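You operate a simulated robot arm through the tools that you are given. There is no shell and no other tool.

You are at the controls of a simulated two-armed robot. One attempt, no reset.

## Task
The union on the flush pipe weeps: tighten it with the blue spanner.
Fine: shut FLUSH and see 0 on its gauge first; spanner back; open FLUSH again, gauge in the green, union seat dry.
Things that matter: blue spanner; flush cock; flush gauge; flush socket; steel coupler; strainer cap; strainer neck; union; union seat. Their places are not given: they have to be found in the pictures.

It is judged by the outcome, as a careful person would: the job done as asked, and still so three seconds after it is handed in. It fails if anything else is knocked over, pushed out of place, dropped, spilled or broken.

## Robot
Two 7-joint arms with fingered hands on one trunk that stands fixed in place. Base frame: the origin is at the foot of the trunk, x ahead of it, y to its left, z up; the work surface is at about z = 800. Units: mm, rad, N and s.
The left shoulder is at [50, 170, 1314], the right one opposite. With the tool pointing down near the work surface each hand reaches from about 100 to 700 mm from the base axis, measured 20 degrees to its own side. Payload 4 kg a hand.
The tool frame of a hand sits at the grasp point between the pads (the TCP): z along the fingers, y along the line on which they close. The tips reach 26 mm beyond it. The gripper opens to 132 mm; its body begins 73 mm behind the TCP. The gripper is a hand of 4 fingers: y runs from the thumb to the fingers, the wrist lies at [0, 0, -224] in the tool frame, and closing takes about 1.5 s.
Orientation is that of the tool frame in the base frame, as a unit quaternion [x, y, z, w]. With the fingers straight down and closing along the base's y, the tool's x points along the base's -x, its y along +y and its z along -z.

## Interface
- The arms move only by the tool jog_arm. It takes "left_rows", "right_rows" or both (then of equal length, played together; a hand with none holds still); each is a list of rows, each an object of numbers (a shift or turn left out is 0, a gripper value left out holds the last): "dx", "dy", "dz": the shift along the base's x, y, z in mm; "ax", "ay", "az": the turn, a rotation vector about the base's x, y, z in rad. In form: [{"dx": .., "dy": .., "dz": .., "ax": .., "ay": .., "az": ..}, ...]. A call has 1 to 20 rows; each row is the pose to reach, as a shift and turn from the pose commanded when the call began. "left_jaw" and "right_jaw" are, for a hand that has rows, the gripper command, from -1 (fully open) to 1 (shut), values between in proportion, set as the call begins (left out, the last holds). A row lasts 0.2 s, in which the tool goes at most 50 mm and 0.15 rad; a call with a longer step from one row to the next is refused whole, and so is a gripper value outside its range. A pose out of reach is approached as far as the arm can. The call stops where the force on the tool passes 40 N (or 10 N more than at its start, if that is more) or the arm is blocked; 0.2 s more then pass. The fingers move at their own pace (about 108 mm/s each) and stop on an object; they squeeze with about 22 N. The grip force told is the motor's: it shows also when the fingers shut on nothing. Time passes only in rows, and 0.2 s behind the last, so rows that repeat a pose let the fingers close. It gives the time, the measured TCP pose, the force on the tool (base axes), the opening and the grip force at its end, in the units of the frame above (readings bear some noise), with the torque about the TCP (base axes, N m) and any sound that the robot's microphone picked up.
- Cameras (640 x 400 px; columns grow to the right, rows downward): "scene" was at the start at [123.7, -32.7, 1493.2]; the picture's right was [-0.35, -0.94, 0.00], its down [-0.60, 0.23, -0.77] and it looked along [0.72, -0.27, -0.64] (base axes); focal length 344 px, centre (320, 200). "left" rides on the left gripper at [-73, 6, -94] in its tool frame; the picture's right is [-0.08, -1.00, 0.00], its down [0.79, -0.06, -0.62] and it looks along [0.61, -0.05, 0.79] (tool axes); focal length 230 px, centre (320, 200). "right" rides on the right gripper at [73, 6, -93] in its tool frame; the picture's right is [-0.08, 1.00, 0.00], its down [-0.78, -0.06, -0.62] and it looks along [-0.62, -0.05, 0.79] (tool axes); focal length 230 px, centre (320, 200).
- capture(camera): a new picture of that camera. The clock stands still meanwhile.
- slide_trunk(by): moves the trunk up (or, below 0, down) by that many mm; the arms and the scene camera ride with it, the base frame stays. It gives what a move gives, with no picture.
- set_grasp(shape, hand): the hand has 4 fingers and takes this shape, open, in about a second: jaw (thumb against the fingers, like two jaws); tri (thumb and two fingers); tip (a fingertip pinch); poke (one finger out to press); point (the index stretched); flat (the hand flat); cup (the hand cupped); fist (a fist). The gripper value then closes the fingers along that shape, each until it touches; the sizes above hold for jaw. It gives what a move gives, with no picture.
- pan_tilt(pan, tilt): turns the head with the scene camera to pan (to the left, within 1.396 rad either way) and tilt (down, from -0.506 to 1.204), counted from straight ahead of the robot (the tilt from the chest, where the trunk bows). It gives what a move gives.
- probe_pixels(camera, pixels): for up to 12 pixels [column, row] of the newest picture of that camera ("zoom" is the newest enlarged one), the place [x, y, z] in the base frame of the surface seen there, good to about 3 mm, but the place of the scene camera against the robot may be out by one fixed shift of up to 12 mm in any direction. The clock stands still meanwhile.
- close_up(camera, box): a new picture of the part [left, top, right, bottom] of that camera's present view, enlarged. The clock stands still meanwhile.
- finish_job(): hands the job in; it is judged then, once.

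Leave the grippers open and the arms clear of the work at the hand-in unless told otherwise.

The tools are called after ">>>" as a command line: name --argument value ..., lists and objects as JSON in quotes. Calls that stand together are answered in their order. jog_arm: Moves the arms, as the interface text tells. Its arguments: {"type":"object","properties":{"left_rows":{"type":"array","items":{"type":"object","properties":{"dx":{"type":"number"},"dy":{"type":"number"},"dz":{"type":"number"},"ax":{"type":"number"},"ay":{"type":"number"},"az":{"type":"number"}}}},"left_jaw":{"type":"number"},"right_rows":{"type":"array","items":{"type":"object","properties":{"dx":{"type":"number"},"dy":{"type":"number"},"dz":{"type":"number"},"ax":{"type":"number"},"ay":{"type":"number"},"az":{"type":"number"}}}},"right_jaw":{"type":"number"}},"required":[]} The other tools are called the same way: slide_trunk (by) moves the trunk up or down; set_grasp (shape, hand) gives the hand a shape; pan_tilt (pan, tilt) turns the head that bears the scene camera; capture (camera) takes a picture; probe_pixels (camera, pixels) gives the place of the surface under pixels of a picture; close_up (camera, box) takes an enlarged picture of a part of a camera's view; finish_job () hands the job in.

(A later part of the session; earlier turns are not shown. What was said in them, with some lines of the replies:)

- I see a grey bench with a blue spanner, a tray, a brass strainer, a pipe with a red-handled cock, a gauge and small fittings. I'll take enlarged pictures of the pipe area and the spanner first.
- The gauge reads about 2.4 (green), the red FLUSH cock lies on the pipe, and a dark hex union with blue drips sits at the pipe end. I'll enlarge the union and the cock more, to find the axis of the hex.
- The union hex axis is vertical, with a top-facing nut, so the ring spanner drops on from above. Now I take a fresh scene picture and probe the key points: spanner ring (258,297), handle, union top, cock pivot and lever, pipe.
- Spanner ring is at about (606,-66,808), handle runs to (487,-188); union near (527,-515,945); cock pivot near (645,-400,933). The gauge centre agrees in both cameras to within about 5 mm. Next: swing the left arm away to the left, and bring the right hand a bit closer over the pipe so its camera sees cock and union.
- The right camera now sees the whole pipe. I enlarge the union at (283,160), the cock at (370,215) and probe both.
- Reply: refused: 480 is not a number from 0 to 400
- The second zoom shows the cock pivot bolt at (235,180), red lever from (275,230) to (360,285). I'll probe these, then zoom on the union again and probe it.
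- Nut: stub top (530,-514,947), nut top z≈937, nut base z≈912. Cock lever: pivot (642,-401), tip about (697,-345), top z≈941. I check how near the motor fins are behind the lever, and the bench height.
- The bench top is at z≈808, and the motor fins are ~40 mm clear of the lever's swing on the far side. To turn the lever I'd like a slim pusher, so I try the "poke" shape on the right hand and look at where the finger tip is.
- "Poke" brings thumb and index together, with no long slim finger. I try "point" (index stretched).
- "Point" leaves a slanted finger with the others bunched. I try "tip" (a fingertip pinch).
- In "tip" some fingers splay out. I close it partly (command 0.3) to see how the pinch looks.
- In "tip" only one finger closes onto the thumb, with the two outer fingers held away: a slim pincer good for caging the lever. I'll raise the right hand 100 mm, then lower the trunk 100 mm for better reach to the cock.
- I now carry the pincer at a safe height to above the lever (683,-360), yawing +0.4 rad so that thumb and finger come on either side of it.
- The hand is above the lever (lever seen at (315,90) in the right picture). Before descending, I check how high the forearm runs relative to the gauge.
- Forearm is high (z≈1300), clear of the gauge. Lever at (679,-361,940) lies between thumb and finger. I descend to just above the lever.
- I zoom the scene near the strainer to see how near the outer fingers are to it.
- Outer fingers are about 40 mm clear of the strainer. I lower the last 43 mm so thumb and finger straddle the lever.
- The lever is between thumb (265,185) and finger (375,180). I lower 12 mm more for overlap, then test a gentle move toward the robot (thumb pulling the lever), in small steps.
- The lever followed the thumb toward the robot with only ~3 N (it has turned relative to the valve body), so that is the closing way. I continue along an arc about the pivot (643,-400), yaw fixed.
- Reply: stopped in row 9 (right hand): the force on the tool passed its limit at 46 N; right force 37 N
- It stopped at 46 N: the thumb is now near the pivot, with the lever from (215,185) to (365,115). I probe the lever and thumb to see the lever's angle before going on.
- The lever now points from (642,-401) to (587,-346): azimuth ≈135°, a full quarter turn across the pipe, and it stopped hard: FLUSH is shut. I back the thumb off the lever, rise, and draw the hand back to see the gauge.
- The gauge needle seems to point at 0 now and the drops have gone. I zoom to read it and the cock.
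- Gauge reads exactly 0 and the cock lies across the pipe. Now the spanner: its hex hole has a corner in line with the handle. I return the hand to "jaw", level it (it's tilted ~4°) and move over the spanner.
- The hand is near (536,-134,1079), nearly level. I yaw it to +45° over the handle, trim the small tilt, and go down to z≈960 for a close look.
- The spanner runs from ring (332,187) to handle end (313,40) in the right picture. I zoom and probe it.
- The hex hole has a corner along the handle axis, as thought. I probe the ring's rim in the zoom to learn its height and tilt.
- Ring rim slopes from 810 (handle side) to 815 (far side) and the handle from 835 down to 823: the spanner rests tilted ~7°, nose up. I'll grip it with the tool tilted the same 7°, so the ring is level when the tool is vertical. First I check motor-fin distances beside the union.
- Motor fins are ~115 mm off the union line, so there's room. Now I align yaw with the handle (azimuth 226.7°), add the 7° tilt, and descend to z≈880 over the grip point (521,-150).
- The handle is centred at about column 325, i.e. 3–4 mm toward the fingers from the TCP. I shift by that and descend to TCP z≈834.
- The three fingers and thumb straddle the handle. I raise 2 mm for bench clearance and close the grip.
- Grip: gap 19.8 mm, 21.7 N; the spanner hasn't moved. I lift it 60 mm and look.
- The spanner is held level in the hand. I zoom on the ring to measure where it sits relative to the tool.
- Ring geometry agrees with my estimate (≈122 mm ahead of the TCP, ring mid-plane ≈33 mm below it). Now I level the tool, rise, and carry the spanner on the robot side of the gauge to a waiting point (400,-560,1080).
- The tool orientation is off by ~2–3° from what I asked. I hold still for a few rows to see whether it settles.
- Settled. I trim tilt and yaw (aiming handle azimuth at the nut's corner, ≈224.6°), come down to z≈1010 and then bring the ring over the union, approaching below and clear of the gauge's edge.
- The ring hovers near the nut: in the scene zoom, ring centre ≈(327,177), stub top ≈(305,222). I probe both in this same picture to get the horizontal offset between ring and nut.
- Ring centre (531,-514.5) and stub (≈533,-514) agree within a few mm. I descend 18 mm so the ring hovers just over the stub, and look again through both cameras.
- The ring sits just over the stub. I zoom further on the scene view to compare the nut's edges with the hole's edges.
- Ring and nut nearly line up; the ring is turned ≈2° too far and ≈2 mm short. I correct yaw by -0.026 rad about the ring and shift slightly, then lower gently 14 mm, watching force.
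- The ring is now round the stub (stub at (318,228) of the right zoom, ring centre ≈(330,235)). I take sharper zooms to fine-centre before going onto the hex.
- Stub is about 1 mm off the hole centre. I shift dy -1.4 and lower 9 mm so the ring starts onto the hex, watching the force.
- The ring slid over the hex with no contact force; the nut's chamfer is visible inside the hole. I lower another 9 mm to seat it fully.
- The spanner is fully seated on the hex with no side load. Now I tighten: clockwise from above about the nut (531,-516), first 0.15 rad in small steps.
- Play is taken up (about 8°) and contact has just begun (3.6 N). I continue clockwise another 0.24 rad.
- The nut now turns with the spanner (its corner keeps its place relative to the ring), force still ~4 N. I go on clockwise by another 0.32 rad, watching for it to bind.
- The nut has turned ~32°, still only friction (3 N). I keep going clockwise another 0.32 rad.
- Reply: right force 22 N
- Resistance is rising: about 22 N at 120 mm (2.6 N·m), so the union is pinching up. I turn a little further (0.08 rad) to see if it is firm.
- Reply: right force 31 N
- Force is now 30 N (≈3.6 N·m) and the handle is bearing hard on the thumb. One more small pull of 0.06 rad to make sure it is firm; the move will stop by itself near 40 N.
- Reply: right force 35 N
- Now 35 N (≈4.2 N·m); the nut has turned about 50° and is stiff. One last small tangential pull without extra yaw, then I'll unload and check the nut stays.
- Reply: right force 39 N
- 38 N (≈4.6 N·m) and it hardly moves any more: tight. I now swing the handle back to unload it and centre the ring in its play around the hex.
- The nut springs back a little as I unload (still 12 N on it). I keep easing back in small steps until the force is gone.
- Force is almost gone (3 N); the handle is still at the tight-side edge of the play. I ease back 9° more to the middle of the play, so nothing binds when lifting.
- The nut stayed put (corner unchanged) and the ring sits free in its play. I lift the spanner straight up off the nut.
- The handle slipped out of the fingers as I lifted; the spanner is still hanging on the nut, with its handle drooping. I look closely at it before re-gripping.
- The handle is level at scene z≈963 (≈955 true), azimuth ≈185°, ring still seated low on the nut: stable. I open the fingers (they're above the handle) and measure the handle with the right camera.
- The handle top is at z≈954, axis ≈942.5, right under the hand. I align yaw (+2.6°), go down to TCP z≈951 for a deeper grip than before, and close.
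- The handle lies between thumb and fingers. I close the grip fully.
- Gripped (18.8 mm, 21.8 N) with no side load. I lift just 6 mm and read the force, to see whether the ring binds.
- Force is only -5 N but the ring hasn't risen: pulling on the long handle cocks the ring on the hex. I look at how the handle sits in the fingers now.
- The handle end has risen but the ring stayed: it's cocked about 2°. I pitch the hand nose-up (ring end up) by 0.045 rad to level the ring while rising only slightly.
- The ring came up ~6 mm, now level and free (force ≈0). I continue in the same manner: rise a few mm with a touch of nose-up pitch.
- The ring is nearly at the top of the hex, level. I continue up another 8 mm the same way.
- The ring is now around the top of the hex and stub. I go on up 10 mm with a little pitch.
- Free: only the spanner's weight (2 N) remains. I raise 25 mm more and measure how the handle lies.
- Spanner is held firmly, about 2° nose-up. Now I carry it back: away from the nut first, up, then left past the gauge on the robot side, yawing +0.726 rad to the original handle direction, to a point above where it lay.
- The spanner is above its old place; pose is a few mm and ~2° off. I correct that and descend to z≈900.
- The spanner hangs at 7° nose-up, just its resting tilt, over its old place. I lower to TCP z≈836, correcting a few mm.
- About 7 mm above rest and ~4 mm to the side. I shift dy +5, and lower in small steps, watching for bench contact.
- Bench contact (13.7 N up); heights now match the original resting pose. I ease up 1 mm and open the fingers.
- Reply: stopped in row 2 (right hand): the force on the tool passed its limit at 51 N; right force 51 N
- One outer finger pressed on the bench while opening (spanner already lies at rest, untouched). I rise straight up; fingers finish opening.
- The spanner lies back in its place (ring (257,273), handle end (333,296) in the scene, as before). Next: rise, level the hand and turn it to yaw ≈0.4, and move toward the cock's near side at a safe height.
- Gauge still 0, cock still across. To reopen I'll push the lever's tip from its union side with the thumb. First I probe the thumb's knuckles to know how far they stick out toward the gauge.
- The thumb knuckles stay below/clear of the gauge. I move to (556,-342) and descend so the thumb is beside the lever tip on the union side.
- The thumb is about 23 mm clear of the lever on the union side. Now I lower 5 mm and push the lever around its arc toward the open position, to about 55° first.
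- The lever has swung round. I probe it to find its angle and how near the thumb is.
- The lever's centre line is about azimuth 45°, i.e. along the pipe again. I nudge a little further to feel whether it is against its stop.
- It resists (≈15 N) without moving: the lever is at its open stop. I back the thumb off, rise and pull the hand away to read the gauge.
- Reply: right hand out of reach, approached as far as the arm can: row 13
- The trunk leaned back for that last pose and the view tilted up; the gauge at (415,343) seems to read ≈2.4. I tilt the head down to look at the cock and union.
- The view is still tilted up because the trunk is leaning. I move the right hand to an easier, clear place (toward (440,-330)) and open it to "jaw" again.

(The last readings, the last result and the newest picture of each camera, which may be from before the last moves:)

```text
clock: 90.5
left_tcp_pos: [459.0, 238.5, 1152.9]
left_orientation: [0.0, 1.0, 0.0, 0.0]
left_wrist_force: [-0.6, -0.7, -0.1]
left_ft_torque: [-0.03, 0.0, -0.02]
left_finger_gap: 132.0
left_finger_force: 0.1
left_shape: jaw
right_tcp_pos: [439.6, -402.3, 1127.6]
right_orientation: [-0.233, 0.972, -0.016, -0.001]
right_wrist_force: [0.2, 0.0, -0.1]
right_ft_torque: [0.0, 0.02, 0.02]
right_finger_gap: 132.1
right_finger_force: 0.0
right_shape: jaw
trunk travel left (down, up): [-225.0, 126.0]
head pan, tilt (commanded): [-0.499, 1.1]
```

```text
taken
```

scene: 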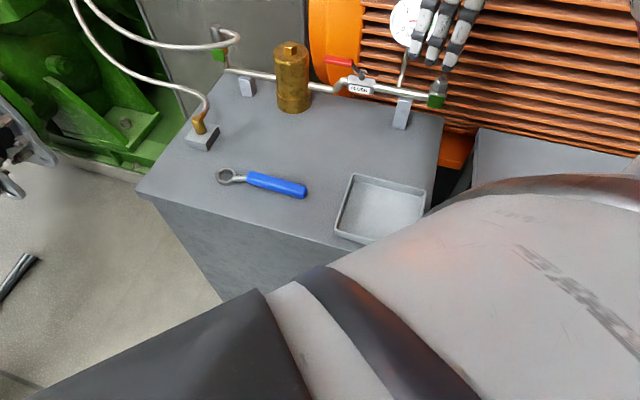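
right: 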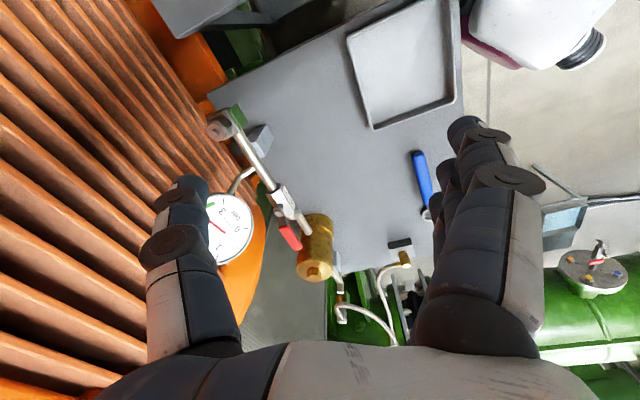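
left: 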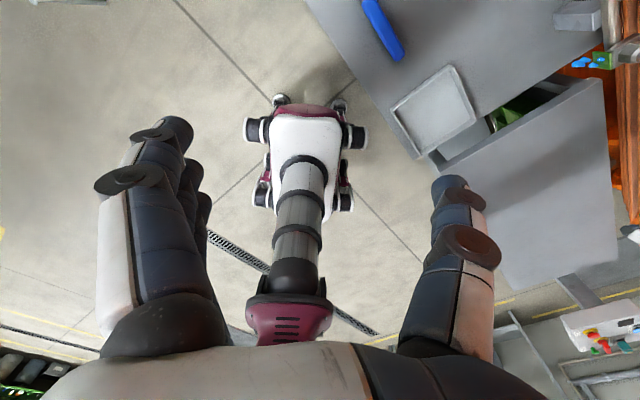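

Now all is visible: lever along the pipe, no blue drops seen at the union. I zoom on the gauge, union and spanner.

>>> close_up --camera "scene" --box '[380, 0, 460, 50]'

>>> close_up --camera "scene" --box '[310, 50, 460, 140]'

>>> close_up --camera "right" --box '[190, 90, 330, 290]'

>>> close_up --camera "scene" --box '[140, 90, 340, 240]'

```text
8.00 times, centred on (420, 25) of scene
```

zoom: 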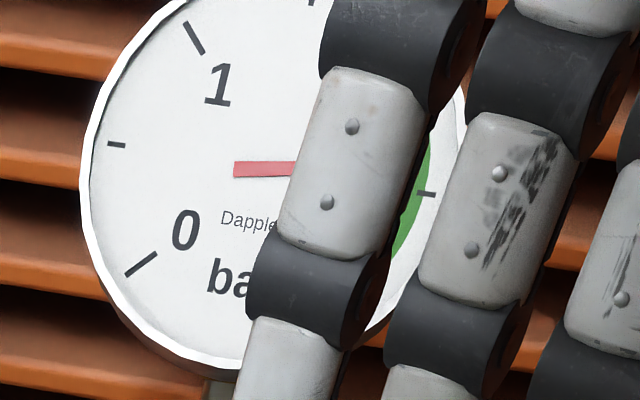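

```text
4.27 times, centred on (385, 95) of scene
```

zoom: 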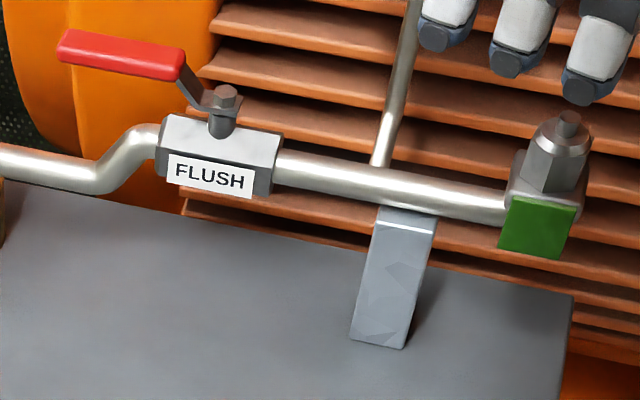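

```text
2.00 times, centred on (260, 190) of right
```

zoom: 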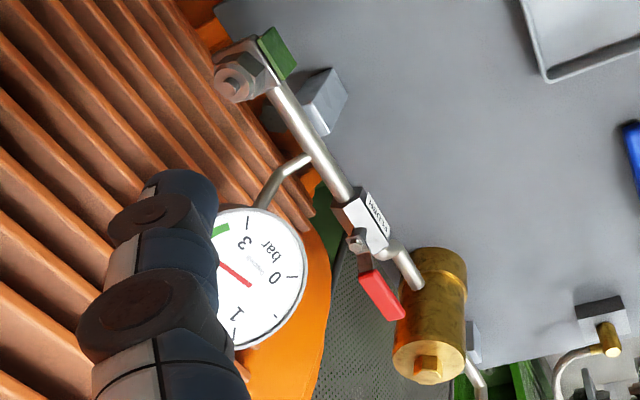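

```text
2.67 times, centred on (240, 165) of scene
```

zoom: 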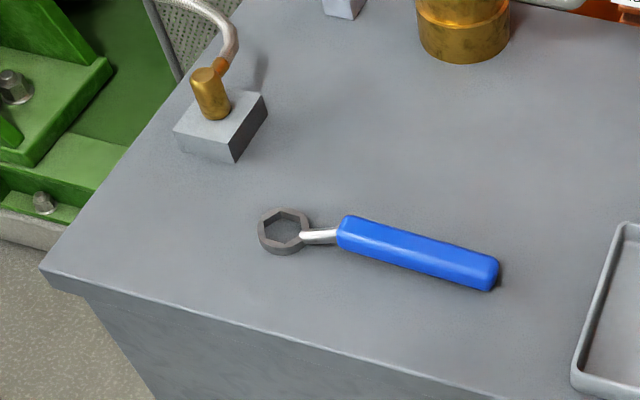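

Cock open along the pipe, union dry with no drops, spanner in place. I raise the trunk back 100 mm (arms go up and clear with it) and check the gauge and union again after some seconds.

>>> slide_trunk --by 100

>>> jog_arm --right_rows '[{"dx": -5, "dy": -10}, {"dx": -15, "dy": -25}, {"dx": -25, "dy": -40}, {"dx": -35, "dy": -50}, {"dx": -38, "dy": -54}, {"dx": -38, "dy": -54}, {"dx": -38, "dy": -54}, {"dx": -38, "dy": -54}, {"dx": -38, "dy": -54}, {"dx": -38, "dy": -54}]' --right_jaw -1

>>> pan_tilt --pan -0.45 --tilt 0.75

>>> capture --camera "scene"

```text
clock: 91.8
left_tcp_pos: [459.6, 239.1, 1252.2]
left_orientation: [0.0, 1.0, 0.0, 0.0]
left_wrist_force: [-0.8, -0.5, -0.3]
left_ft_torque: [0.01, 0.0, 0.01]
left_finger_gap: 131.9
left_finger_force: 0.1
left_shape: jaw
right_tcp_pos: [435.5, -414.4, 1224.6]
right_orientation: [-0.213, 0.977, 0.006, 0.009]
right_wrist_force: [0.2, 0.4, 0.9]
right_ft_torque: [0.01, -0.01, 0.0]
right_finger_gap: 131.8
right_finger_force: 0.1
right_shape: jaw
trunk travel left (down, up): [-325.0, 26.0]
head pan, tilt (commanded): [-0.499, 1.1]
```

```text
clock: 94.0
left_tcp_pos: [459.8, 240.2, 1252.3]
left_orientation: [0.001, 1.0, 0.0, 0.0]
left_wrist_force: [0.3, -0.3, -0.2]
left_ft_torque: [-0.03, 0.0, 0.01]
left_finger_gap: 132.1
left_finger_force: 0.1
left_shape: jaw
right_tcp_pos: [403.1, -454.7, 1227.2]
right_orientation: [-0.233, 0.972, -0.017, -0.001]
right_wrist_force: [-0.4, -0.3, 0.9]
right_ft_torque: [0.0, 0.0, -0.01]
right_finger_gap: 132.1
right_finger_force: 0.1
right_shape: jaw
trunk travel left (down, up): [-325.0, 26.0]
head pan, tilt (commanded): [-0.499, 1.1]
```

```text
clock: 94.9
left_tcp_pos: [459.0, 239.5, 1253.2]
left_orientation: [0.001, 1.0, 0.0, 0.001]
left_wrist_force: [-0.6, 0.7, 0.9]
left_ft_torque: [0.01, 0.03, 0.01]
left_finger_gap: 132.1
left_finger_force: 0.0
left_shape: jaw
right_tcp_pos: [402.9, -455.4, 1227.5]
right_orientation: [-0.233, 0.972, -0.016, -0.001]
right_wrist_force: [0.2, 0.3, 0.9]
right_ft_torque: [0.03, 0.03, 0.0]
right_finger_gap: 131.9
right_finger_force: 0.1
right_shape: jaw
trunk travel left (down, up): [-325.0, 26.0]
head pan, tilt (commanded): [-0.45, 0.75]
```

```text
taken
```

scene: 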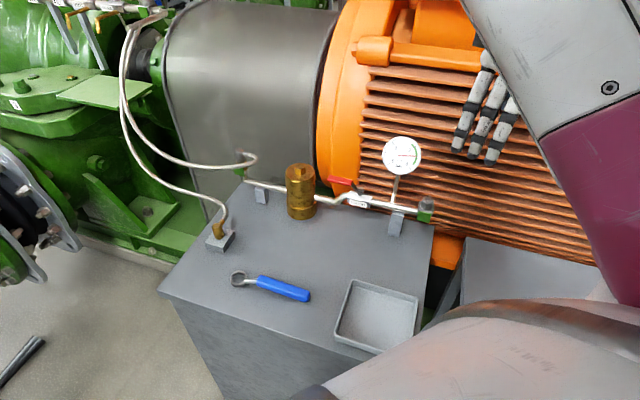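

The whole work is in view and both hands are clear. I zoom on the gauge and the union/cock for the final reading.

>>> close_up --camera "scene" --box '[370, 130, 434, 180]'

>>> close_up --camera "scene" --box '[315, 165, 455, 255]'

>>> close_up --camera "scene" --box '[190, 160, 430, 360]'

```text
8.00 times, centred on (402, 155) of scene
```

zoom: 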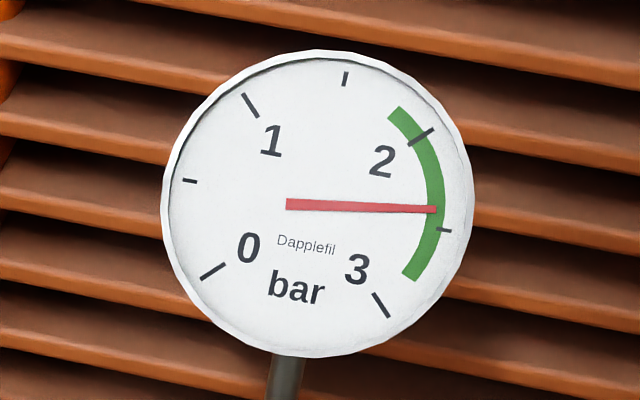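

```text
4.44 times, centred on (385, 210) of scene
```

zoom: 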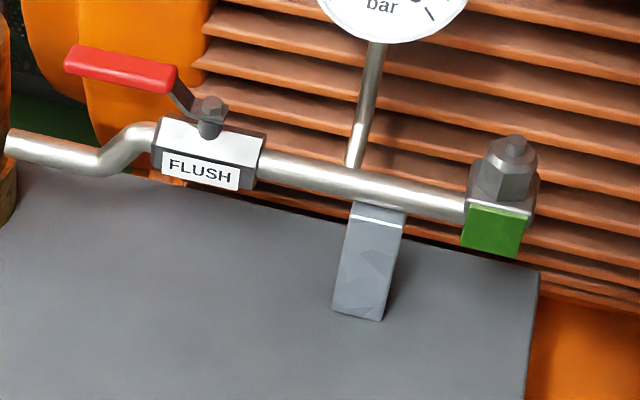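

```text
2.00 times, centred on (310, 260) of scene
```

zoom: 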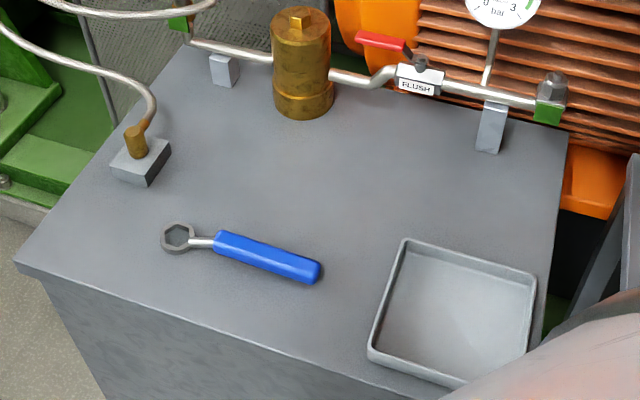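

The gauge reads about 2.4 bar, in the green, and FLUSH is open. The union seat has stayed dry for more than 10 s since reopening. The spanner is back on the bench, nothing else has been moved, and the hands are open and clear. I hand the job in.

>>> finish_job

```text
The job is handed in.
```

The union on the flush pipe is tightened and no longer weeps. I've handed the job in.

- **Shut first:** I closed FLUSH, and its gauge read 0 before I touched the union.
- **Tightened:** I turned the union clockwise with the blue spanner until it was firm, at about 38 N on the handle (roughly 4.6 N·m). As I eased off, the nut sprang back a little; it ended about 40° from where it started.
- **Spanner back:** it lies on the bench where it was, to within a few mm.
- **Reopened:** FLUSH is open against its stop, and the gauge reads about 2.4 bar, in the green. The union seat showed no drops more than 10 s after reopening.

Two things went less smoothly:

- **Lifting off the nut:** the handle slipped out of my grip and the spanner stayed hanging on the nut. I took a deeper grip and worked it free without dropping it or turning the nut.
- **Letting go on the bench:** one finger pressed the bench at about 50 N as the hand opened. The spanner did not move, and I saw no damage.

The arms are clear of the work and both grippers are open.
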